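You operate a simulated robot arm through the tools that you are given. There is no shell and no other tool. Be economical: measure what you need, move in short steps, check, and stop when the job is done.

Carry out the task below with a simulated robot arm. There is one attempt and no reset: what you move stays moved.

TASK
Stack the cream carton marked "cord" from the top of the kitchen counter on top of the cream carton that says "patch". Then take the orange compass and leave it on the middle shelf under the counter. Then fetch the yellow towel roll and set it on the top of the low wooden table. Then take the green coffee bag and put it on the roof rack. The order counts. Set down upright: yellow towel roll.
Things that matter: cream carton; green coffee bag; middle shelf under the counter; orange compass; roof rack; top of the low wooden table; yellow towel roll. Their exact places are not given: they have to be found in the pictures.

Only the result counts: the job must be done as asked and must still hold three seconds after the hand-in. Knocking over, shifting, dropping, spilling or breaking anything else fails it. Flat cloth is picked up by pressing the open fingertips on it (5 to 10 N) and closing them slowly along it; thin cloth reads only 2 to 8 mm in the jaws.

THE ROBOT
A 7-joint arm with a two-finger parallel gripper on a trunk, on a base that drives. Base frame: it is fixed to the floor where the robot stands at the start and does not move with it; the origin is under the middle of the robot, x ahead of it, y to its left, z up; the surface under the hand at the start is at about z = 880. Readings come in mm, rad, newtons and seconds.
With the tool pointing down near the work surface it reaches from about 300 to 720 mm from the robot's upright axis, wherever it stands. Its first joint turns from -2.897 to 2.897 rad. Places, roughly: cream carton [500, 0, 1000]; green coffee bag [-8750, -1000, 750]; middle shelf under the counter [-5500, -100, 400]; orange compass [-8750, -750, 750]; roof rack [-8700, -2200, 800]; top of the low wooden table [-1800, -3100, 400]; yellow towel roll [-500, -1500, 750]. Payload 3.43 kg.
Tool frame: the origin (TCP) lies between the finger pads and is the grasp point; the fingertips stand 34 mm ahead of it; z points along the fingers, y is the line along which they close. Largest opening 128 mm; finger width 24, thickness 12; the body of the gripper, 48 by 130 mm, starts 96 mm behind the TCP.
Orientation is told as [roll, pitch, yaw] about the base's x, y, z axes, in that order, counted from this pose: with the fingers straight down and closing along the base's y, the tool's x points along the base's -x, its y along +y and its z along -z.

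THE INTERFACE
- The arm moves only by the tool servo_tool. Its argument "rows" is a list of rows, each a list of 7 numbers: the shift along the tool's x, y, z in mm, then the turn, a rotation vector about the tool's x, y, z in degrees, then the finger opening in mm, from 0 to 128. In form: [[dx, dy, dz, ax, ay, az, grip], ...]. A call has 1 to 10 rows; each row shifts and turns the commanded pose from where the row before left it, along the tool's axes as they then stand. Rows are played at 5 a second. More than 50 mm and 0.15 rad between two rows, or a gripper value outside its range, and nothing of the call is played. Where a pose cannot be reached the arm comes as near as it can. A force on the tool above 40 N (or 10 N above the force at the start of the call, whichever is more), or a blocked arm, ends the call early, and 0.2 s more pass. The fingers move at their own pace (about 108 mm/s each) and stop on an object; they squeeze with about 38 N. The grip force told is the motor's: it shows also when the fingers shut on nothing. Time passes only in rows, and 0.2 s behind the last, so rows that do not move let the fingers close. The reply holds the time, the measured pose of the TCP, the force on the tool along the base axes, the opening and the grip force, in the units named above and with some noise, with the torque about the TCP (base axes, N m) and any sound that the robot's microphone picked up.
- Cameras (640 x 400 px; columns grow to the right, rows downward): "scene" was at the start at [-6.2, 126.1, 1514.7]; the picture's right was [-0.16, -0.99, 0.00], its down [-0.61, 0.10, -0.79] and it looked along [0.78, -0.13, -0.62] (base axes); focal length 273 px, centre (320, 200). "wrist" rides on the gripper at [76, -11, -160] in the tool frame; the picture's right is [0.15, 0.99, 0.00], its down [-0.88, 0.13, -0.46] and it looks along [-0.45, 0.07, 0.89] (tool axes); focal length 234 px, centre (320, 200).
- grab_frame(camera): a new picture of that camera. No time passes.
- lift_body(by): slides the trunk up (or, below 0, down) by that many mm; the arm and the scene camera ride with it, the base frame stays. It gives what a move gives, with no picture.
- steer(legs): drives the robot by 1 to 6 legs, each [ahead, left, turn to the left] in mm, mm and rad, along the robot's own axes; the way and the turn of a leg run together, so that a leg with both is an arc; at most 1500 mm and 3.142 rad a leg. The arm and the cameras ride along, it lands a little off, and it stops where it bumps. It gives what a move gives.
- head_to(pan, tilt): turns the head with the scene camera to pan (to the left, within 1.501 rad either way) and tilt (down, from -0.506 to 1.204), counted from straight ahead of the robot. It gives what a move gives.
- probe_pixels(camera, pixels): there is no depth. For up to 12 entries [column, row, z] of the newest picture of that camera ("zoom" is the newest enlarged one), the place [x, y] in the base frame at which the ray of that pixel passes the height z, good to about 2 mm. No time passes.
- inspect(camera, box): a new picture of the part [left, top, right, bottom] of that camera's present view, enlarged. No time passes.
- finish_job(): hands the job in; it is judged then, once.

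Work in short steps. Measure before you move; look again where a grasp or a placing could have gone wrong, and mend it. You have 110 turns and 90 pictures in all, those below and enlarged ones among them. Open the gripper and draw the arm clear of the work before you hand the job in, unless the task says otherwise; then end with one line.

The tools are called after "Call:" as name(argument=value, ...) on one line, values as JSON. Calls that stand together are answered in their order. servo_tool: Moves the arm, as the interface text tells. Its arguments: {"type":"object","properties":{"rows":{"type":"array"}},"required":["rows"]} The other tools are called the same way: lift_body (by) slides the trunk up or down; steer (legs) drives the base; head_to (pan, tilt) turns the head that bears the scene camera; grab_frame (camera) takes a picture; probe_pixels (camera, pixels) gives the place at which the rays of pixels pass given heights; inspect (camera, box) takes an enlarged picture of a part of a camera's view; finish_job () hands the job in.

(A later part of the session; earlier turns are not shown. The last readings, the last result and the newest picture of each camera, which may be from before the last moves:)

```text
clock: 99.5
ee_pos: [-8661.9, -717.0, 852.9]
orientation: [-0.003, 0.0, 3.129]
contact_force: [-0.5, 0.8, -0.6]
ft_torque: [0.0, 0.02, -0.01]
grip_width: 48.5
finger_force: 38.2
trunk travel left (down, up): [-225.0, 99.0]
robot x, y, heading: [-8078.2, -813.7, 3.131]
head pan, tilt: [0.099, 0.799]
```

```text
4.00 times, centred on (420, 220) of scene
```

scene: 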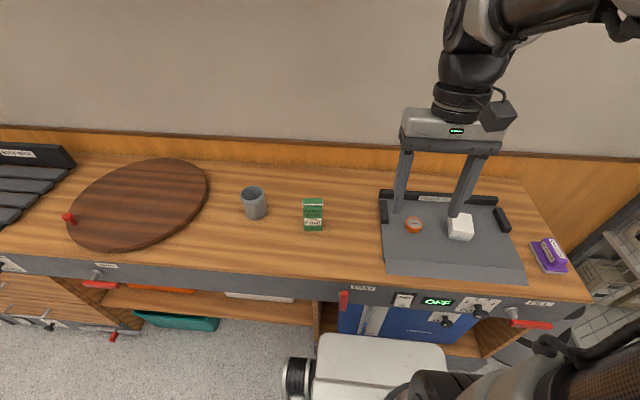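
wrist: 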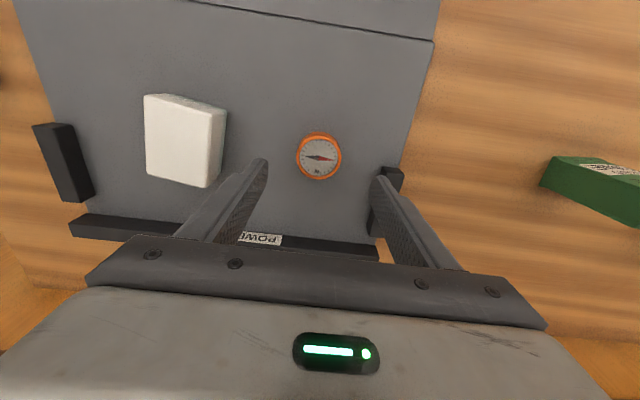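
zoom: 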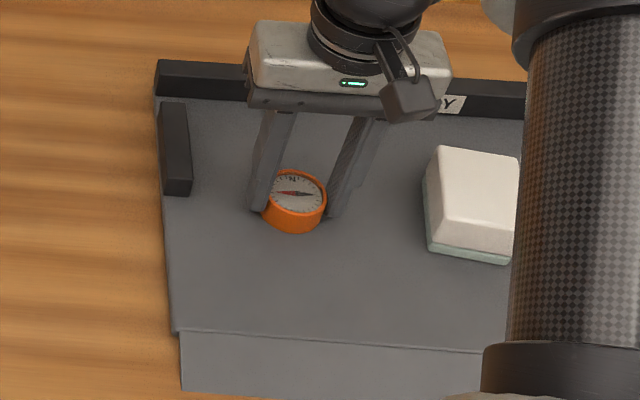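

The compass is held, but the shelf needs a tilted tool. I release it here, rise 65 mm, and tilt the tool 45° (fingers forward) to regrasp so that it stays flat when placed tilted.

Call:
servo_tool(rows=[[0, 0, 0, 0, 0, 0, 84], [0, 0, 0, 0, 0, 0, 84], [0, 0, -35, 0, 0, 0, 84], [18, 0, -30, 0, 0, 0, 84], [0, 0, 0, 0, -7.5, 0, 84], [0, 0, 0, 0, -7.5, 0, 84], [0, 0, 0, 0, -7.5, 0, 84], [0, 0, 0, 0, -7.5, 0, 84], [0, 0, 0, 0, -7.5, 0, 84], [0, 0, 0, 0, -7.5, 0, 84]])

Call:
inspect(camera="scene", box=[360, 170, 480, 270])

Call:
grab_frame(camera="wrist")

```text
clock: 101.7
ee_pos: [-8643.5, -717.1, 918.6]
orientation: [-0.005, -0.789, 3.132]
contact_force: [-0.2, -0.4, -0.4]
ft_torque: [-0.01, -0.02, -0.04]
grip_width: 84.1
finger_force: 0.0
trunk travel left (down, up): [-225.0, 99.0]
robot x, y, heading: [-8079.7, -813.7, 3.138]
head pan, tilt: [0.099, 0.799]
```

```text
4.00 times, centred on (420, 220) of scene
```

zoom: 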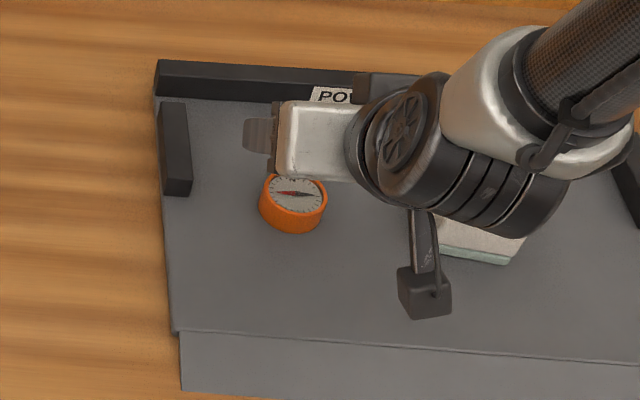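

```text
54 pictures are left
```

wrist: 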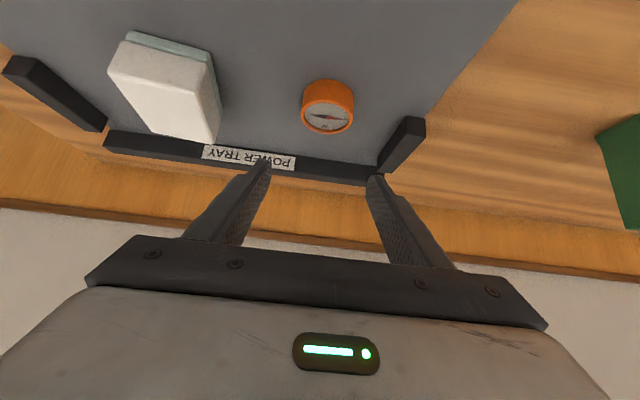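

I descend straight down 68 mm in the tilted frame and look before closing.

Call:
servo_tool(rows=[[16, 0, 16, 0, 0, 0, 84], [16, 0, 16, 0, 0, 0, 84], [11, 0, 11, 0, 0, 0, 84], [5, 0, 5, 0, 0, 0, 84], [0, 0, 0, 0, 0, 0, 84]])

Call:
grab_frame(camera="wrist")

```text
clock: 102.9
ee_pos: [-8643.8, -717.4, 849.6]
orientation: [-0.003, -0.786, 3.134]
contact_force: [0.0, 0.0, -0.4]
ft_torque: [0.0, -0.01, -0.01]
grip_width: 84.1
finger_force: 0.1
trunk travel left (down, up): [-225.0, 99.0]
robot x, y, heading: [-8076.8, -818.6, 3.135]
head pan, tilt: [0.099, 0.799]
```

```text
53 pictures are left
```

wrist: 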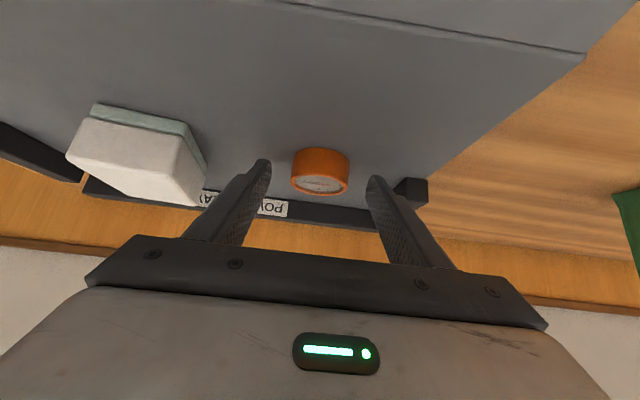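

The compass sits centred between the fingertips. I go 2 mm lower and close, then lift a little.

Call:
servo_tool(rows=[[2, 0, 1, 0, 0, 0, 84], [0, 0, 0, 0, 0, 0, 65], [0, 0, 0, 0, 0, 0, 50], [0, 0, 0, 0, 0, 0, 38], [0, 0, 0, 0, 0, 0, 38], [-10, 0, -10, 0, 0, 0, 38], [-20, 0, -20, 0, 0, 0, 38], [0, 0, 0, 0, 0, 0, 38]])

Call:
grab_frame(camera="wrist")

Call:
inspect(camera="scene", box=[360, 170, 480, 270])

```text
clock: 104.7
ee_pos: [-8642.6, -717.0, 890.1]
orientation: [-0.005, -0.784, 3.134]
contact_force: [0.1, 0.2, 0.0]
ft_torque: [0.02, -0.03, 0.03]
grip_width: 48.1
finger_force: 38.0
trunk travel left (down, up): [-225.0, 99.0]
robot x, y, heading: [-8076.2, -814.9, 3.136]
head pan, tilt: [0.099, 0.799]
```

```text
52 pictures are left
```

wrist: 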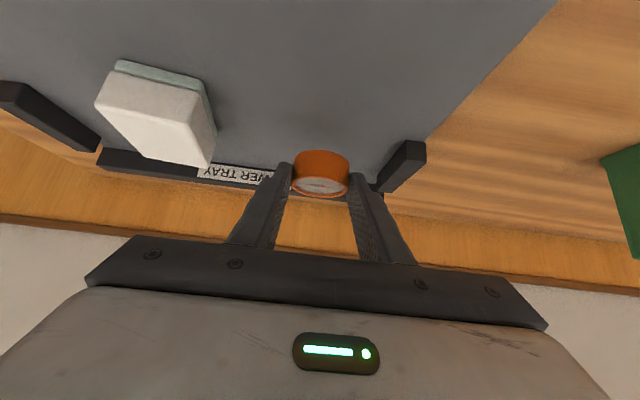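

```text
4.00 times, centred on (420, 220) of scene
```

zoom: 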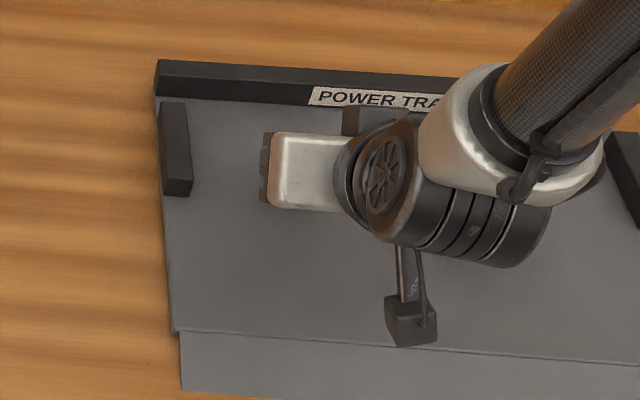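

The compass is held flat at a 45° tool. I lift and retract, then drive back to the aisle by the island.

Call:
servo_tool(rows=[[-25, 0, -25, 0, 0, 0, 38], [-25, 0, -25, 0, 0, 0, 38], [7, 0, -35, 0, 0, 0, 38], [7, 0, -35, 0, 0, 0, 38], [7, 0, -35, 0, 0, 0, 38], [7, 0, -35, 0, 0, 0, 38], [7, 0, -35, 0, 0, 0, 38]])

Call:
steer(legs=[[-650, 0, 0], [0, -1500, 0], [0, -200, 0], [0, 0, 1.575], [0, 1250, 0]])

Call:
head_to(pan=0.4, tilt=0.7)

Call:
grab_frame(camera="scene")

```text
clock: 106.3
ee_pos: [-8512.5, -711.9, 1067.9]
orientation: [-0.002, -0.784, 3.134]
contact_force: [0.1, -0.3, -0.3]
ft_torque: [0.02, 0.0, 0.02]
grip_width: 48.2
finger_force: 38.5
out of reach, approached as far as the arm can: row 7
trunk travel left (down, up): [-225.0, 99.0]
robot x, y, heading: [-8081.0, -814.1, 3.131]
head pan, tilt: [0.099, 0.799]
```

```text
clock: 114.9
ee_pos: [-7858.8, -330.1, 1068.5]
orientation: [-0.002, -0.782, 3.114]
contact_force: [0.3, -0.2, 0.1]
ft_torque: [0.01, 0.01, 0.01]
grip_width: 48.4
finger_force: 38.7
trunk travel left (down, up): [-225.0, 99.0]
robot x, y, heading: [-7425.2, -441.3, 3.123]
head pan, tilt: [0.099, 0.799]
stopped in leg 2: the robot was blocked; the commanded pose is now the measured one
```

```text
clock: 115.7
ee_pos: [-7858.5, -329.2, 1067.0]
orientation: [-0.004, -0.782, 3.114]
contact_force: [0.2, 0.2, -0.2]
ft_torque: [0.02, 0.0, -0.01]
grip_width: 48.3
finger_force: 38.6
trunk travel left (down, up): [-225.0, 99.0]
robot x, y, heading: [-7424.9, -444.2, 3.124]
head pan, tilt: [0.4, 0.7]
```

```text
50 pictures are left
```

scene: 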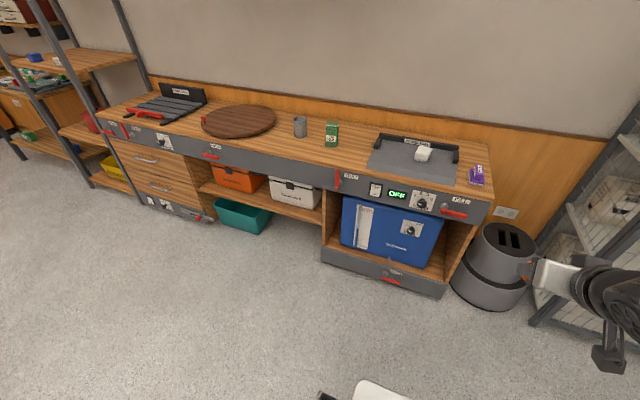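

The base rear touched the blue bin. I move forward 170 mm to the earlier clear lane and strafe again, then turn towards the island.

Call:
steer(legs=[[170, 100, 0.018], [0, -1400, 0], [0, 0, 0.8]])

Call:
head_to(pan=1.2, tilt=0.6)

Call:
grab_frame(camera="scene")

```text
clock: 132.8
ee_pos: [-7976.6, 628.7, 1067.2]
orientation: [-0.002, -0.781, -2.353]
contact_force: [-0.3, -0.5, -0.9]
ft_torque: [0.0, -0.01, 0.0]
grip_width: 48.2
finger_force: 37.6
trunk travel left (down, up): [-225.0, 99.0]
robot x, y, heading: [-7592.9, 862.6, -2.351]
head pan, tilt: [0.4, 0.7]
```

```text
clock: 133.9
ee_pos: [-7976.4, 629.6, 1066.8]
orientation: [-0.003, -0.783, -2.353]
contact_force: [0.4, -0.2, -0.4]
ft_torque: [0.05, -0.03, -0.02]
grip_width: 48.3
finger_force: 38.1
trunk travel left (down, up): [-225.0, 99.0]
robot x, y, heading: [-7596.2, 868.6, -2.347]
head pan, tilt: [1.201, 0.6]
```

```text
49 pictures are left
```

scene: 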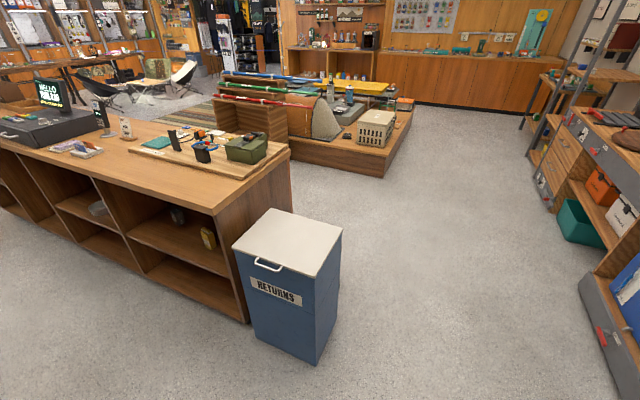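

The bin stands in place by the counter. I turn to face −y and strafe to x≈-5500.

Call:
steer(legs=[[0, 0, 0.778], [0, 1050, 0], [0, 1040, 0]])

Call:
head_to(pan=0.0, tilt=0.8)

Call:
grab_frame(camera="scene")

```text
clock: 156.1
ee_pos: [-5623.2, 427.8, 1066.4]
orientation: [-0.004, -0.781, -1.571]
contact_force: [0.1, 0.7, -0.4]
ft_torque: [-0.03, 0.0, 0.0]
grip_width: 48.9
finger_force: 38.3
trunk travel left (down, up): [-225.0, 99.0]
robot x, y, heading: [-5522.1, 861.7, -1.561]
head pan, tilt: [1.201, 0.6]
```

```text
clock: 157.5
ee_pos: [-5622.0, 427.6, 1066.3]
orientation: [-0.004, -0.783, -1.571]
contact_force: [0.1, -0.1, -0.7]
ft_torque: [0.0, 0.02, -0.01]
grip_width: 48.3
finger_force: 37.8
trunk travel left (down, up): [-225.0, 99.0]
robot x, y, heading: [-5519.4, 862.5, -1.569]
head pan, tilt: [0.0, 0.799]
```

```text
48 pictures are left
```

scene: 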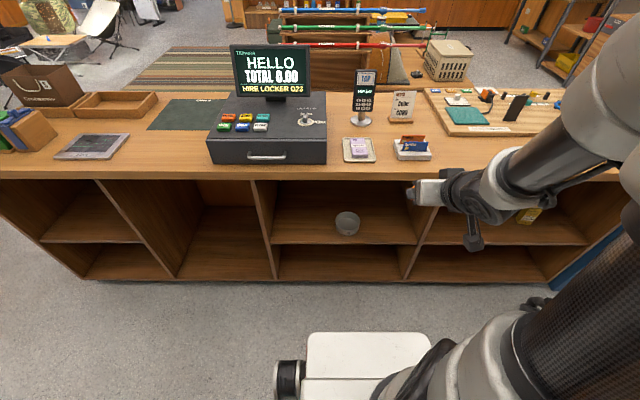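

I probe the cup bay's shelf edge now, then lower the trunk 225 mm for parallax and to reach the shelf.

Call:
probe_pixels(camera="scene", pixels=[[340, 243, 400], [340, 243, 450], [340, 243, 500], [275, 245, 450], [414, 243, 450], [348, 233, 450], [338, 281, 0], [338, 281, 50], [338, 281, 100], [338, 178, 850], [338, 178, 900]])

Call:
lift_body(by=-225)

Call:
grab_frame(camera="scene")

```text
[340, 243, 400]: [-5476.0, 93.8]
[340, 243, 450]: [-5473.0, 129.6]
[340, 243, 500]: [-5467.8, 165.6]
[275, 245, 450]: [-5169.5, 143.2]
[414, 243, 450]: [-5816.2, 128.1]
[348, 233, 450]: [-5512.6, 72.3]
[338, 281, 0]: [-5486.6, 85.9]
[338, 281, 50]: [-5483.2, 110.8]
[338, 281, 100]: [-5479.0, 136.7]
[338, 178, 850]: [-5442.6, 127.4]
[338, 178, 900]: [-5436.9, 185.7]
```

```text
clock: 159.9
ee_pos: [-5623.3, 428.1, 841.9]
orientation: [-0.003, -0.782, -1.57]
contact_force: [0.3, 0.2, -0.5]
ft_torque: [0.02, -0.03, 0.01]
grip_width: 48.5
finger_force: 37.7
trunk travel left (down, up): [0.0, 324.0]
robot x, y, heading: [-5520.2, 864.4, -1.568]
head pan, tilt: [0.0, 0.799]
```

```text
47 pictures are left
```

scene: 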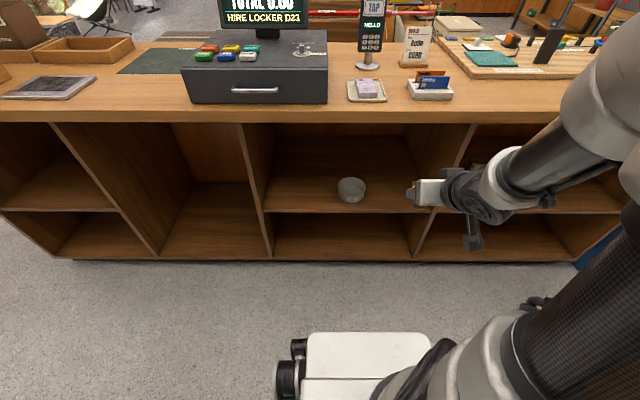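

I probe the same features from the lowered camera.

Call:
probe_pixels(camera="scene", pixels=[[340, 213, 400], [340, 213, 450], [340, 213, 500], [268, 213, 450], [408, 214, 450], [350, 201, 450], [338, 107, 850], [338, 107, 900], [338, 122, 850], [350, 180, 480]])

Call:
inspect(camera="scene", box=[230, 90, 490, 280])

```text
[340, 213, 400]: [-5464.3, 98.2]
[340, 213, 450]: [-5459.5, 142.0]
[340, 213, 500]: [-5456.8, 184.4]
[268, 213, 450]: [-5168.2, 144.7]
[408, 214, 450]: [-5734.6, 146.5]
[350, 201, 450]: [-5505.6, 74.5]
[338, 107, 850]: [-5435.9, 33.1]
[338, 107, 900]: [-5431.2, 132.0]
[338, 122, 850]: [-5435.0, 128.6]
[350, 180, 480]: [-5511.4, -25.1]
```

```text
2.11 times, centred on (360, 185) of scene
```

zoom: 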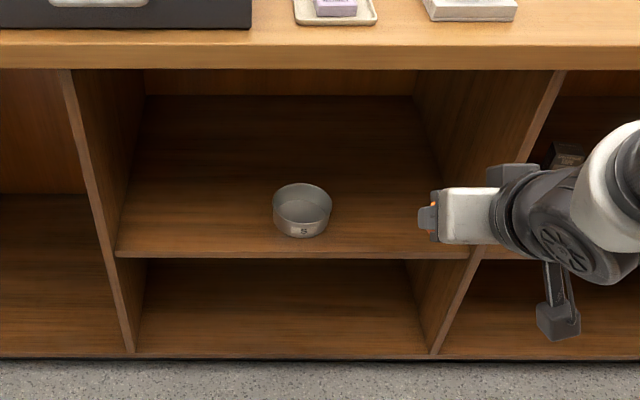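

The shelf is at roughly z 400–440, front y≈95–130, cup at x≈-5505. I'll place at x≈-5650 with a guarded descent; first I lower the tool outside the counter to z≈560.

Call:
servo_tool(rows=[[33, -7, 33, 0, 0, 0, 38], [33, -7, 33, 0, 0, 0, 38], [33, -7, 33, 0, 0, 0, 38], [33, -7, 33, 0, 0, 0, 38], [33, 0, 33, 0, 0, 0, 38], [33, 0, 33, 0, 0, 0, 38], [0, 0, 0, 0, 0, 0, 38]])

Call:
grab_frame(camera="wrist")

```text
clock: 161.5
ee_pos: [-5653.3, 421.1, 563.3]
orientation: [-0.005, -0.782, -1.57]
contact_force: [-0.4, -0.6, -0.9]
ft_torque: [0.03, 0.01, 0.01]
grip_width: 48.1
finger_force: 38.2
out of reach, approached as far as the arm can: row 1
trunk travel left (down, up): [0.0, 324.0]
robot x, y, heading: [-5520.3, 866.1, -1.567]
head pan, tilt: [0.0, 0.799]
```

```text
45 pictures are left
```

wrist: 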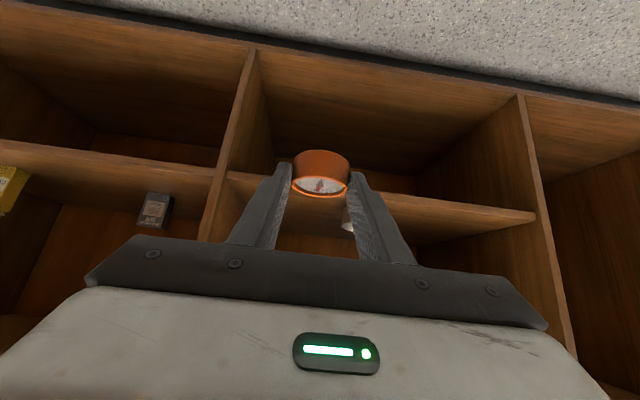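

I probe the shelf's front top edge (strip near (430,210)) in this wrist view for a third ray.

Call:
probe_pixels(camera="wrist", pixels=[[430, 209, 400], [430, 209, 420], [430, 209, 440], [430, 209, 460], [430, 199, 420], [430, 199, 440], [230, 177, 430], [525, 222, 430], [204, 230, 430]])

Call:
inspect(camera="wrist", box=[380, 140, 560, 260])

```text
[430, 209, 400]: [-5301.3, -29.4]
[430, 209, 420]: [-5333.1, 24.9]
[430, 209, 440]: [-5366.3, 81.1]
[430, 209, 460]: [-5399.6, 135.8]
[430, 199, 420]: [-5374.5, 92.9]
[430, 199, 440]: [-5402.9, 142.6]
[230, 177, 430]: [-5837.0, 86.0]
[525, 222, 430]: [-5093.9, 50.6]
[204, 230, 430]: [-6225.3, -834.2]
```

```text
3.33 times, centred on (470, 200) of wrist
```

zoom: 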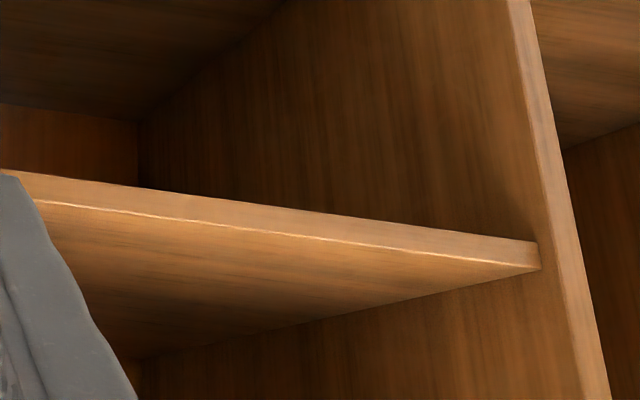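

Shelf top is z≈462 with front edge y≈125. I drive 230 mm forward, then extend the arm 113 mm horizontally, and look.

Call:
steer(legs=[[230, 0, 0]])

Call:
servo_tool(rows=[[-20, 0, 20, 0, 0, 0, 38], [-20, 0, 20, 0, 0, 0, 38], [-20, 0, 20, 0, 0, 0, 38], [-20, 0, 20, 0, 0, 0, 38], [0, 0, 0, 0, 0, 0, 38]])

Call:
grab_frame(camera="wrist")

Call:
inspect(camera="scene", box=[230, 90, 490, 280])

```text
clock: 163.3
ee_pos: [-5652.6, 188.5, 564.4]
orientation: [-0.004, -0.782, -1.572]
contact_force: [-2.0, -0.1, -0.6]
ft_torque: [0.03, 0.01, 0.0]
grip_width: 48.3
finger_force: 38.0
trunk travel left (down, up): [0.0, 324.0]
robot x, y, heading: [-5521.8, 630.0, -1.563]
head pan, tilt: [0.0, 0.799]
```

```text
clock: 164.5
ee_pos: [-5654.2, 76.1, 562.8]
orientation: [-0.002, -0.782, -1.572]
contact_force: [0.0, 0.3, -0.7]
ft_torque: [-0.02, -0.02, -0.02]
grip_width: 48.2
finger_force: 37.7
trunk travel left (down, up): [0.0, 324.0]
robot x, y, heading: [-5518.9, 628.8, -1.564]
head pan, tilt: [0.0, 0.799]
```

```text
43 pictures are left
```

wrist: 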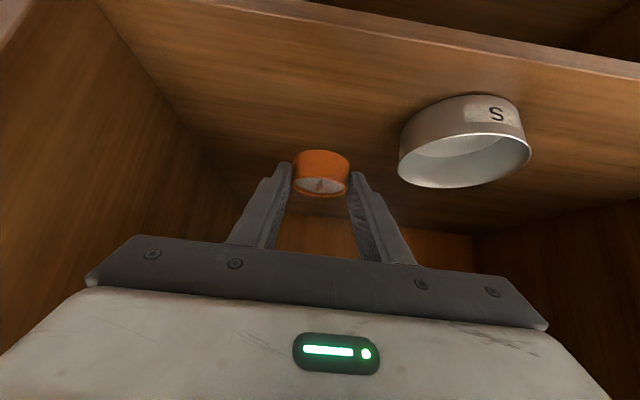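

```text
2.11 times, centred on (360, 185) of scene
```

zoom: 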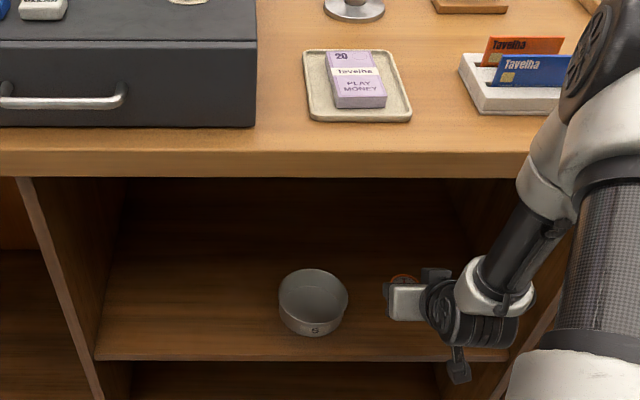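

Inside the bay, clear of the cup and divider. I descend ~57 mm, then feel for contact.

Call:
servo_tool(rows=[[14, 0, 14, 0, 0, 0, 38], [14, 0, 14, 0, 0, 0, 38], [8, 0, 8, 0, 0, 0, 38], [4, 0, 4, 0, 0, 0, 38], [0, 0, 0, 0, 0, 0, 38]])

Call:
inspect(camera="wrist", box=[220, 100, 420, 240])

```text
clock: 165.7
ee_pos: [-5653.8, 74.8, 506.3]
orientation: [-0.002, -0.784, -1.572]
contact_force: [0.3, 0.6, -0.1]
ft_torque: [0.0, -0.02, 0.02]
grip_width: 48.1
finger_force: 37.8
trunk travel left (down, up): [0.0, 324.0]
robot x, y, heading: [-5520.7, 633.4, -1.57]
head pan, tilt: [0.0, 0.799]
```

```text
2.86 times, centred on (320, 170) of wrist
```

zoom: 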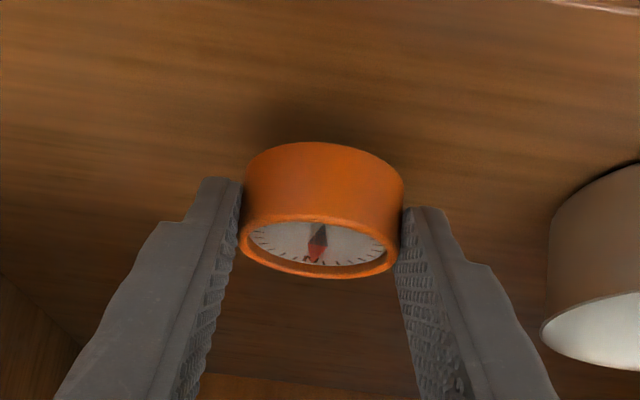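

Still slightly above (force zero). I creep down in 1.5–2 mm rows.

Call:
servo_tool(rows=[[2, 0, 2, 0, 0, 0, 38], [1.5, 0, 1.5, 0, 0, 0, 38], [1.5, 0, 1.5, 0, 0, 0, 38], [0, 0, 0, 0, 0, 0, 38]])

```text
clock: 166.7
ee_pos: [-5653.7, 76.1, 499.6]
orientation: [-0.005, -0.782, -1.571]
contact_force: [-0.7, -0.2, -0.8]
ft_torque: [0.03, 0.02, 0.03]
grip_width: 48.2
finger_force: 37.5
trunk travel left (down, up): [0.0, 324.0]
robot x, y, heading: [-5524.0, 632.2, -1.565]
head pan, tilt: [0.0, 0.799]
```

Call:
servo_tool(rows=[[1, 0, 1, 0, 0, 0, 38], [1, 0, 1, 0, 0, 0, 38], [0, 0, 0, 0, 0, 0, 38]])

Call:
inspect(camera="wrist", box=[220, 100, 420, 240])

```text
clock: 167.5
ee_pos: [-5652.7, 75.8, 496.7]
orientation: [-0.004, -0.782, -1.572]
contact_force: [0.2, -0.3, -0.6]
ft_torque: [0.01, -0.01, -0.02]
grip_width: 48.4
finger_force: 38.3
trunk travel left (down, up): [0.0, 324.0]
robot x, y, heading: [-5519.4, 635.6, -1.568]
head pan, tilt: [0.0, 0.799]
```

```text
2.86 times, centred on (320, 170) of wrist
```

zoom: 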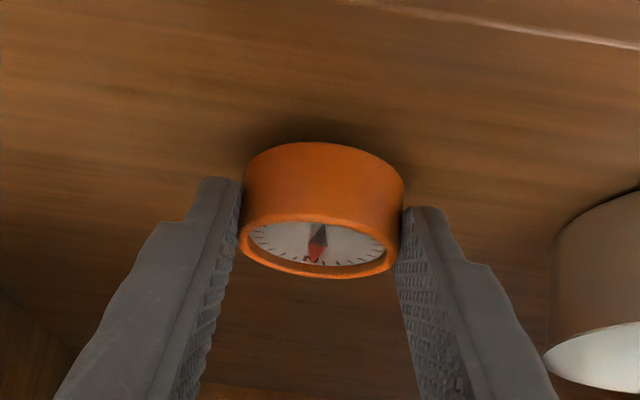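

Shadow narrows but no contact yet; I continue 1.4 mm rows.

Call:
servo_tool(rows=[[1, 0, 1, 0, 0, 0, 38], [1, 0, 1, 0, 0, 0, 38], [1, 0, 1, 0, 0, 0, 38], [0, 0, 0, 0, 0, 0, 38]])

```text
clock: 168.5
ee_pos: [-5654.2, 77.0, 492.5]
orientation: [-0.004, -0.783, -1.571]
contact_force: [0.5, 0.7, -0.3]
ft_torque: [0.0, 0.02, -0.01]
grip_width: 48.1
finger_force: 38.0
trunk travel left (down, up): [0.0, 324.0]
robot x, y, heading: [-5520.2, 632.7, -1.567]
head pan, tilt: [0.0, 0.799]
```

Call:
servo_tool(rows=[[1, 0, 1, 0, 0, 0, 38], [1, 0, 1, 0, 0, 0, 38], [0, 0, 0, 0, 0, 0, 38]])

Call:
inspect(camera="wrist", box=[220, 100, 420, 240])

```text
clock: 169.3
ee_pos: [-5654.3, 75.1, 489.8]
orientation: [-0.002, -0.782, -1.57]
contact_force: [-0.3, 0.4, -0.2]
ft_torque: [0.04, 0.0, 0.02]
grip_width: 48.0
finger_force: 37.9
trunk travel left (down, up): [0.0, 324.0]
robot x, y, heading: [-5516.5, 630.6, -1.564]
head pan, tilt: [0.0, 0.799]
```

```text
2.86 times, centred on (320, 170) of wrist
```

zoom: 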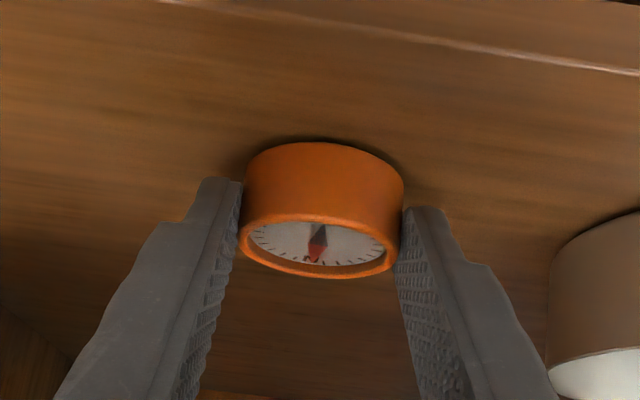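

Close to the shelf now (thin shadow). A few more small rows.

Call:
servo_tool(rows=[[1, 0, 1, 0, 0, 0, 38], [1, 0, 1, 0, 0, 0, 38], [1, 0, 1, 0, 0, 0, 38], [0, 0, 0, 0, 0, 0, 38]])

```text
clock: 170.3
ee_pos: [-5654.2, 75.6, 488.3]
orientation: [-0.005, -0.786, -1.572]
contact_force: [0.8, 5.0, 15.1]
ft_torque: [0.05, -0.16, 0.06]
grip_width: 48.3
finger_force: 38.0
trunk travel left (down, up): [0.0, 324.0]
robot x, y, heading: [-5523.3, 633.4, -1.565]
head pan, tilt: [0.0, 0.799]
```

Contact (15 N). I relieve slightly, open, and withdraw along the tool axis, then look.

Call:
servo_tool(rows=[[-1.2, 0, -1.2, 0, 0, 0, 38], [0, 0, 0, 0, 0, 0, 55], [0, 0, 0, 0, 0, 0, 72], [0, 0, 0, 0, 0, 0, 72], [0, 0, -25, 0, 0, 0, 72], [0, 0, -40, 0, 0, 0, 72], [10, 0, -30, 0, 0, 0, 72], [28, 0, -28, 0, 0, 0, 72]])

Call:
grab_frame(camera="wrist")

```text
clock: 172.1
ee_pos: [-5654.0, 190.9, 548.0]
orientation: [-0.003, -0.783, -1.569]
contact_force: [0.4, 0.2, -0.4]
ft_torque: [0.01, 0.0, -0.02]
grip_width: 71.9
finger_force: 0.1
trunk travel left (down, up): [0.0, 324.0]
robot x, y, heading: [-5520.7, 635.7, -1.564]
head pan, tilt: [0.0, 0.799]
```

```text
38 pictures are left
```

wrist: 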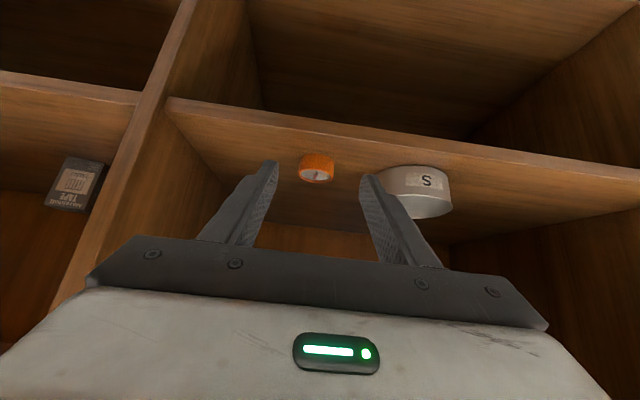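

The compass lies flat on the middle shelf. I back out, raise the trunk, straighten the tool and go to the gap between island and drawers (x≈-3350).

Call:
steer(legs=[[-235, 0, 0]])

Call:
lift_body(by=225)

Call:
servo_tool(rows=[[-30, 0, -30, 0, 7.8, 0, 72], [-26, 0, -34, 0, 7.8, 0, 72], [-22, 0, -38, 0, 7.8, 0, 72], [-15, 0, -40, 0, 7.8, 0, 72], [-8, 0, -45, 0, 7.8, 0, 72], [0, 0, -45, 0, 5.8, 0, 72], [0, 0, -45, 0, 0, 0, 72]])

Call:
steer(legs=[[0, 1100, 0], [0, 1080, 0], [700, 0, 0]])

Call:
head_to(pan=0.5, tilt=0.4)

Call:
grab_frame(camera="scene")

```text
clock: 173.8
ee_pos: [-5655.0, 423.6, 547.8]
orientation: [-0.005, -0.781, -1.573]
contact_force: [0.5, -0.4, 0.3]
ft_torque: [0.01, 0.01, -0.01]
grip_width: 71.7
finger_force: 0.0
trunk travel left (down, up): [0.0, 324.0]
robot x, y, heading: [-5521.2, 867.7, -1.565]
head pan, tilt: [0.0, 0.799]
```

```text
clock: 176.2
ee_pos: [-5657.0, 422.5, 772.8]
orientation: [-0.004, -0.782, -1.571]
contact_force: [-0.8, -0.3, 0.3]
ft_torque: [0.03, -0.01, -0.02]
grip_width: 72.1
finger_force: 0.1
trunk travel left (down, up): [-225.0, 99.0]
robot x, y, heading: [-5521.8, 865.6, -1.561]
head pan, tilt: [0.0, 0.799]
```

```text
clock: 177.8
ee_pos: [-5653.6, 429.3, 1080.7]
orientation: [0.0, -0.001, -1.573]
contact_force: [-0.2, 0.6, -0.3]
ft_torque: [0.02, -0.01, 0.01]
grip_width: 72.2
finger_force: 0.0
trunk travel left (down, up): [-225.0, 99.0]
robot x, y, heading: [-5521.5, 862.1, -1.567]
head pan, tilt: [0.0, 0.799]
```

```text
clock: 202.4
ee_pos: [-3461.5, -253.0, 1080.3]
orientation: [-0.002, 0.0, -1.573]
contact_force: [0.6, -0.3, 0.4]
ft_torque: [-0.04, 0.01, 0.02]
grip_width: 71.8
finger_force: 0.1
trunk travel left (down, up): [-225.0, 99.0]
robot x, y, heading: [-3331.8, 183.1, -1.571]
head pan, tilt: [0.0, 0.799]
```

```text
clock: 203.3
ee_pos: [-3461.9, -252.2, 1080.1]
orientation: [0.001, -0.001, -1.574]
contact_force: [-0.6, -0.1, -0.4]
ft_torque: [-0.01, -0.01, 0.04]
grip_width: 72.0
finger_force: 0.0
trunk travel left (down, up): [-225.0, 99.0]
robot x, y, heading: [-3328.1, 178.1, -1.567]
head pan, tilt: [0.499, 0.4]
```

```text
37 pictures are left
```

scene: 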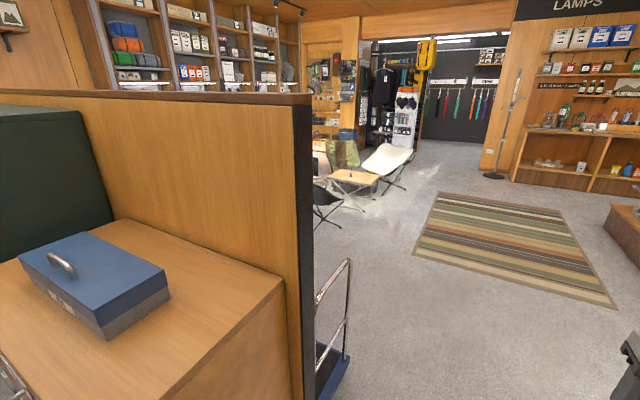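

Open floor ahead; a trolley stands behind the partition. I drive ahead 1100 more and look left toward the long table.

Call:
steer(legs=[[1400, 0, 0]])

Call:
head_to(pan=1.4, tilt=0.4)

Call:
grab_frame(camera="scene")

```text
clock: 210.3
ee_pos: [-3461.4, -1641.4, 1080.3]
orientation: [-0.002, 0.001, -1.578]
contact_force: [-0.2, 0.3, -0.1]
ft_torque: [0.02, 0.0, -0.01]
grip_width: 72.0
finger_force: 0.1
trunk travel left (down, up): [-225.0, 99.0]
robot x, y, heading: [-3325.7, -1205.9, -1.57]
head pan, tilt: [0.499, 0.4]
```

```text
clock: 211.5
ee_pos: [-3460.7, -1639.9, 1080.5]
orientation: [-0.002, 0.0, -1.579]
contact_force: [-0.1, -0.4, 0.7]
ft_torque: [-0.05, -0.01, 0.01]
grip_width: 72.0
finger_force: 0.1
trunk travel left (down, up): [-225.0, 99.0]
robot x, y, heading: [-3324.4, -1208.5, -1.569]
head pan, tilt: [1.4, 0.4]
```

```text
36 pictures are left
```

scene: 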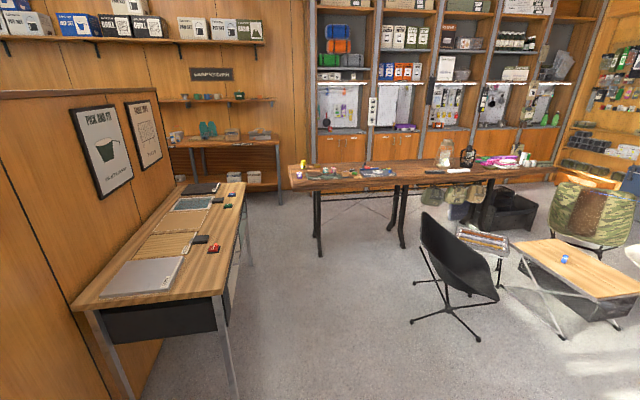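

I probe desk edge, chair feet, table edges and low table to plan the approach.

Call:
probe_pixels(camera="scene", pixels=[[412, 322, 0], [482, 341, 0], [415, 282, 0], [235, 398, 0], [250, 262, 0], [320, 255, 0], [405, 246, 0], [562, 336, 0], [525, 262, 400], [600, 300, 400], [570, 262, 400], [630, 318, 0]])

Call:
inspect(camera="scene", box=[270, 130, 640, 350])

```text
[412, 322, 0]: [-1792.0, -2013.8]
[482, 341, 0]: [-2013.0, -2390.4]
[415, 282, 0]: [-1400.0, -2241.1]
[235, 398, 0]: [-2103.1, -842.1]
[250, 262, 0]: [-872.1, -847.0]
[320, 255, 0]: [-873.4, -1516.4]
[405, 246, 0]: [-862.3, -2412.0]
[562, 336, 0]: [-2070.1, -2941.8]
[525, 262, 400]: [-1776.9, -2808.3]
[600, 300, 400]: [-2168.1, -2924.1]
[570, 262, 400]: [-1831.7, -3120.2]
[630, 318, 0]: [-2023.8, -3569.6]
```

```text
1.73 times, centred on (455, 240) of scene
```

zoom: 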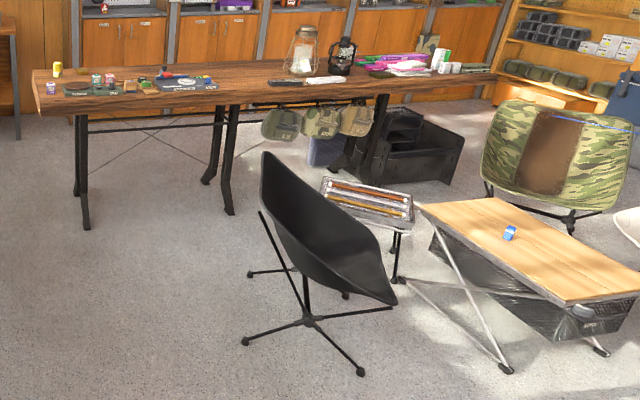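

The lane y≈-1450 is clear between desk and chair. I turn to face +x, and drive to x≈-1330.

Call:
steer(legs=[[250, 0, 0], [0, 0, 1.57], [1000, 0, 0], [970, 0, 0]])

Call:
head_to(pan=-0.1, tilt=0.75)

Call:
grab_frame(camera="scene")

```text
clock: 226.7
ee_pos: [-927.6, -1597.3, 1080.2]
orientation: [-0.002, 0.0, -0.015]
contact_force: [0.7, 0.8, 0.6]
ft_torque: [-0.01, -0.03, 0.02]
grip_width: 71.9
finger_force: 0.0
trunk travel left (down, up): [-225.0, 99.0]
robot x, y, heading: [-1362.0, -1464.0, -0.005]
head pan, tilt: [1.4, 0.4]
```

```text
clock: 228.2
ee_pos: [-928.0, -1597.4, 1080.1]
orientation: [-0.002, -0.002, -0.013]
contact_force: [0.9, -0.7, -0.6]
ft_torque: [-0.01, 0.0, 0.01]
grip_width: 71.9
finger_force: 0.1
trunk travel left (down, up): [-225.0, 99.0]
robot x, y, heading: [-1356.7, -1457.1, -0.007]
head pan, tilt: [-0.099, 0.75]
```

```text
34 pictures are left
```

scene: 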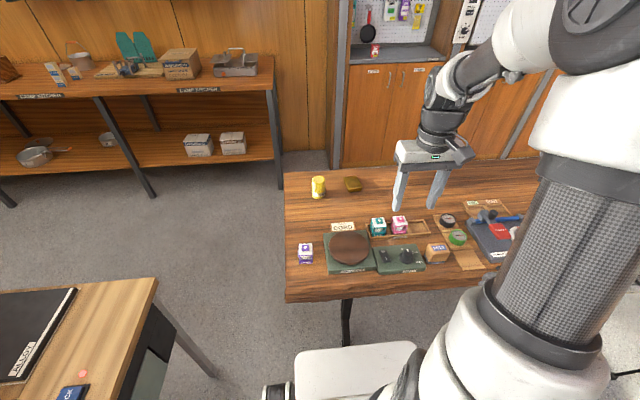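

The yellow roll is at (318,187). I enlarge and probe it.

Call:
inspect(camera="scene", box=[285, 160, 385, 240])

Call:
probe_pixels(camera="scene", pixels=[[318, 198, 700], [318, 198, 750], [318, 198, 800], [312, 197, 750], [325, 197, 750], [318, 178, 800], [318, 178, 850], [318, 178, 900], [287, 302, 750], [285, 175, 750]])

```text
5.00 times, centred on (335, 200) of scene
```

zoom: 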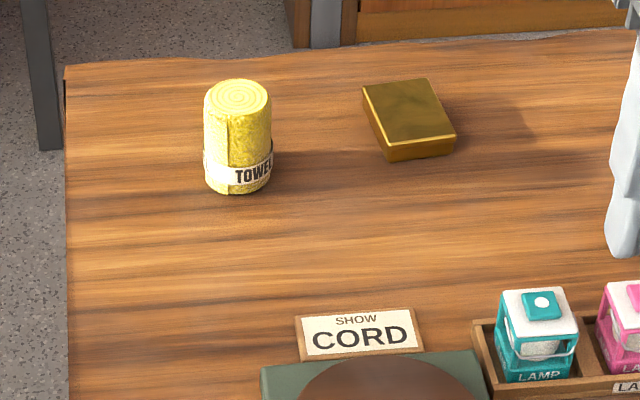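

```text
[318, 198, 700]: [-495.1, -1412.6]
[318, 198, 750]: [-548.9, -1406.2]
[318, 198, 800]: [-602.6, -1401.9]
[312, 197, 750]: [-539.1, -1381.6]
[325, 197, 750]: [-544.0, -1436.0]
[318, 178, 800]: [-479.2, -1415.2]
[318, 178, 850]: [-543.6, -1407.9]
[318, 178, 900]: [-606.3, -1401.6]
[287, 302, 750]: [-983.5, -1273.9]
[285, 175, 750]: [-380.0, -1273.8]
```

Triangulation: table top ≈800, roll centre ≈(-578,-1402), top ≈872. I creep 75 mm forward and bring the open gripper above the roll.

Call:
steer(legs=[[75, 0, 0]])

Call:
servo_tool(rows=[[-34, 24, 10, 0, 0, 0, 86], [-34, 24, 10, 0, 0, 0, 86], [-34, 24, 10, 0, 0, 0, 86], [-34, 24, 10, 0, 0, 0, 86], [-34, 24, 10, 0, 0, 0, 86], [-34, 24, 10, 0, 0, 0, 86], [-34, 24, 10, 0, 0, 0, 86], [-34, 24, 10, 0, 0, 0, 86], [0, 0, 0, 0, 0, 0, 86]])

Call:
grab_frame(camera="wrist")

```text
clock: 229.3
ee_pos: [-852.6, -1598.3, 1079.9]
orientation: [-0.002, 0.0, -0.013]
contact_force: [0.1, -0.1, 0.2]
ft_torque: [0.0, 0.01, -0.02]
grip_width: 72.0
finger_force: 0.0
trunk travel left (down, up): [-225.0, 99.0]
robot x, y, heading: [-1282.9, -1462.0, -0.004]
head pan, tilt: [-0.099, 0.75]
```

```text
clock: 231.3
ee_pos: [-578.6, -1408.3, 998.7]
orientation: [-0.002, -0.001, -0.012]
contact_force: [0.2, 0.3, -0.8]
ft_torque: [-0.01, 0.05, 0.01]
grip_width: 85.9
finger_force: 0.0
trunk travel left (down, up): [-225.0, 99.0]
robot x, y, heading: [-1287.2, -1459.1, -0.006]
head pan, tilt: [-0.099, 0.75]
```

```text
32 pictures are left
```

wrist: 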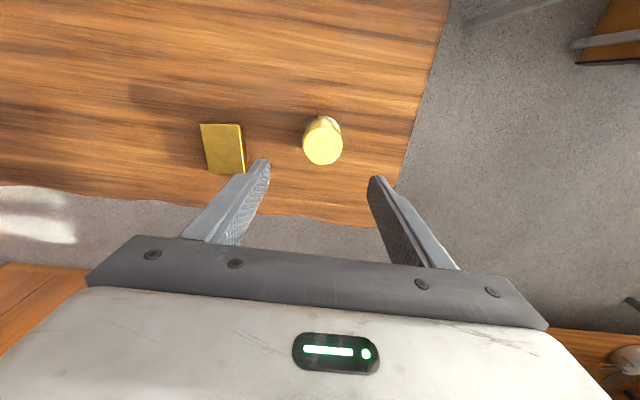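

The roll's top is at (323,147) in the wrist view; I probe top and base.

Call:
probe_pixels(camera="wrist", pixels=[[323, 147, 872], [323, 147, 860], [303, 147, 872], [343, 147, 872], [323, 165, 872], [323, 130, 872], [322, 118, 800], [244, 172, 830]])

```text
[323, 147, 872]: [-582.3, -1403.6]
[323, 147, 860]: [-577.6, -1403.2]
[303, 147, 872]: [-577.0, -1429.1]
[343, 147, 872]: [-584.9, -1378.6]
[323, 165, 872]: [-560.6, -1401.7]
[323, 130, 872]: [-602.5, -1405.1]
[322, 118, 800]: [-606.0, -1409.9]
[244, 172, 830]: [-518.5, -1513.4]
```

Roll centre (-582,-1404), Ø≈50. I correct and descend to z≈848, then close.

Call:
servo_tool(rows=[[3.5, 4.5, 30, 0, 0, 0, 86], [0, 0, 40, 0, 0, 0, 86], [0, 0, 40, 0, 0, 0, 86], [0, 0, 30, 0, 0, 0, 86], [0, 0, 10, 0, 0, 0, 86], [0, 0, 0, 0, 0, 0, 66], [0, 0, 0, 0, 0, 0, 50], [0, 0, 0, 0, 0, 0, 36], [0, 0, 0, 0, 0, 0, 36]])

Call:
inspect(camera="scene", box=[285, 120, 385, 220])

```text
clock: 233.3
ee_pos: [-580.8, -1403.6, 849.0]
orientation: [-0.002, -0.002, -0.013]
contact_force: [-0.5, 0.1, -0.2]
ft_torque: [-0.02, 0.0, -0.03]
grip_width: 48.6
finger_force: 37.9
trunk travel left (down, up): [-225.0, 99.0]
robot x, y, heading: [-1289.9, -1460.0, -0.006]
head pan, tilt: [-0.099, 0.75]
```

```text
4.00 times, centred on (335, 170) of scene
```

zoom: 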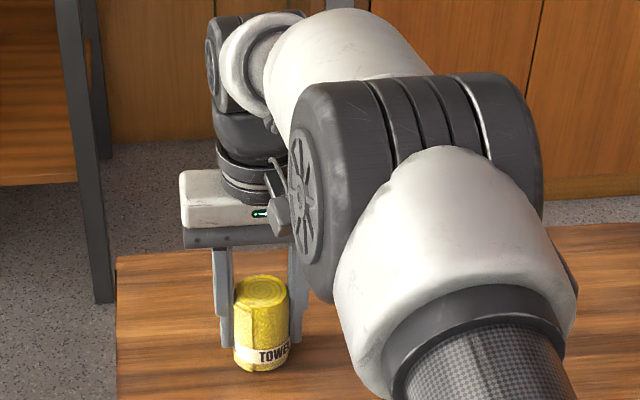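

The roll is held. I lift 200 mm, retract, and drive back west, then toward the low table's west end.

Call:
servo_tool(rows=[[0, 0, -40, 0, 0, 0, 36], [0, 0, -50, 0, 0, 0, 36], [0, 0, -50, 0, 0, 0, 36], [20, 0, -40, 0, 0, 0, 36], [48, 0, 0, 0, 0, 0, 36], [48, 0, 0, 0, 0, 0, 36], [48, 0, 0, 0, 0, 0, 36], [48, 0, 0, 0, 0, 0, 36], [48, 0, 0, 0, 0, 0, 36]])

Call:
steer(legs=[[-1000, 0, 0], [-800, 0, 0], [0, -1400, 0]])

Call:
head_to(pan=-0.15, tilt=0.55)

Call:
grab_frame(camera="scene")

```text
clock: 235.3
ee_pos: [-843.2, -1401.8, 1030.1]
orientation: [-0.001, 0.0, -0.012]
contact_force: [0.3, 0.6, -1.0]
ft_torque: [0.0, 0.02, 0.0]
grip_width: 48.4
finger_force: 37.5
trunk travel left (down, up): [-225.0, 99.0]
robot x, y, heading: [-1283.7, -1460.5, -0.007]
head pan, tilt: [-0.099, 0.75]
```

```text
clock: 257.5
ee_pos: [-2634.9, -2788.6, 1030.3]
orientation: [-0.003, 0.002, 0.0]
contact_force: [0.1, -0.6, -1.8]
ft_torque: [0.0, -0.02, 0.01]
grip_width: 48.1
finger_force: 38.4
trunk travel left (down, up): [-225.0, 99.0]
robot x, y, heading: [-3078.9, -2852.9, 0.013]
head pan, tilt: [-0.099, 0.75]
```

```text
clock: 258.2
ee_pos: [-2635.0, -2786.8, 1029.7]
orientation: [-0.003, 0.0, 0.001]
contact_force: [-0.9, 0.7, -1.2]
ft_torque: [0.01, -0.01, -0.01]
grip_width: 48.3
finger_force: 37.7
trunk travel left (down, up): [-225.0, 99.0]
robot x, y, heading: [-3074.0, -2854.4, 0.008]
head pan, tilt: [-0.15, 0.55]
```

```text
30 pictures are left
```

scene: 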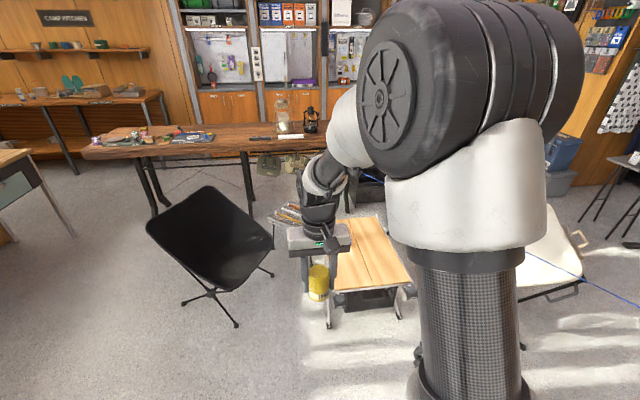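

I probe the low table's west edge corners and its legs; then I'll get a parallax view after lowering.

Call:
probe_pixels(camera="scene", pixels=[[335, 291, 400], [335, 291, 450], [411, 283, 400], [411, 283, 450], [380, 216, 400], [380, 216, 450], [345, 222, 400], [328, 328, 0], [401, 319, 0], [237, 326, 0], [271, 273, 0]])

Call:
lift_body(by=-200)

Call:
grab_frame(camera="scene")

```text
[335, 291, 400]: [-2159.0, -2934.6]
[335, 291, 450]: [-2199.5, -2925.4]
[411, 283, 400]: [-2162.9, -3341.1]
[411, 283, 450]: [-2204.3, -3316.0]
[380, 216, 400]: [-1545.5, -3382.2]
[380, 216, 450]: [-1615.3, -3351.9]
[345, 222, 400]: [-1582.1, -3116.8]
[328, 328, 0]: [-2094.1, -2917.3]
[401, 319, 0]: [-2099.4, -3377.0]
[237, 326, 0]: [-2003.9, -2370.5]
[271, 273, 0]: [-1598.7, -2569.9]
```

```text
clock: 260.4
ee_pos: [-2635.3, -2788.0, 830.7]
orientation: [-0.001, 0.0, -0.001]
contact_force: [0.4, 0.2, -0.9]
ft_torque: [-0.01, 0.0, -0.01]
grip_width: 48.4
finger_force: 37.5
trunk travel left (down, up): [-25.0, 299.0]
robot x, y, heading: [-3080.6, -2854.7, 0.009]
head pan, tilt: [-0.15, 0.55]
```

```text
29 pictures are left
```

scene: 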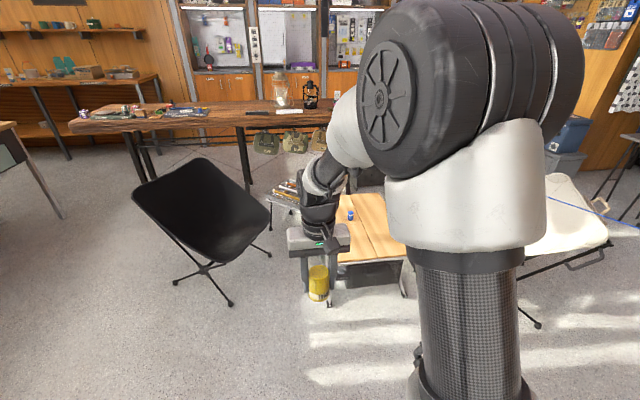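

Call:
inspect(camera="scene", box=[280, 180, 440, 320])

Call:
probe_pixels(camera="scene", pixels=[[339, 264, 400], [339, 264, 450], [405, 258, 400], [405, 258, 450], [351, 220, 400], [351, 220, 450]])

```text
2.86 times, centred on (360, 250) of scene
```

zoom: 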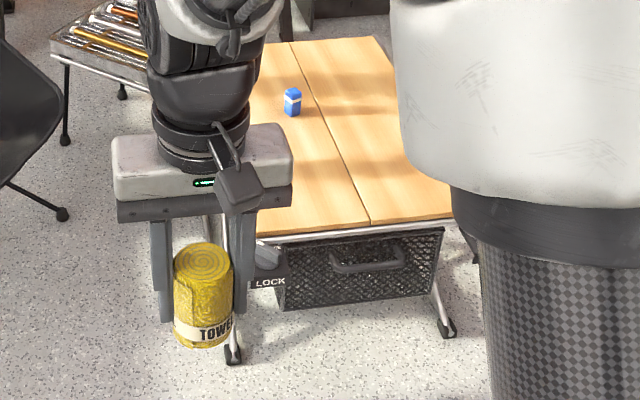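

```text
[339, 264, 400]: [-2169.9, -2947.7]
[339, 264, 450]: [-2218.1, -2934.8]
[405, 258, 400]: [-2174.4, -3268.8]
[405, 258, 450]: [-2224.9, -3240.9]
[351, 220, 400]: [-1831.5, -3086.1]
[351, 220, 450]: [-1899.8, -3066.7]
```

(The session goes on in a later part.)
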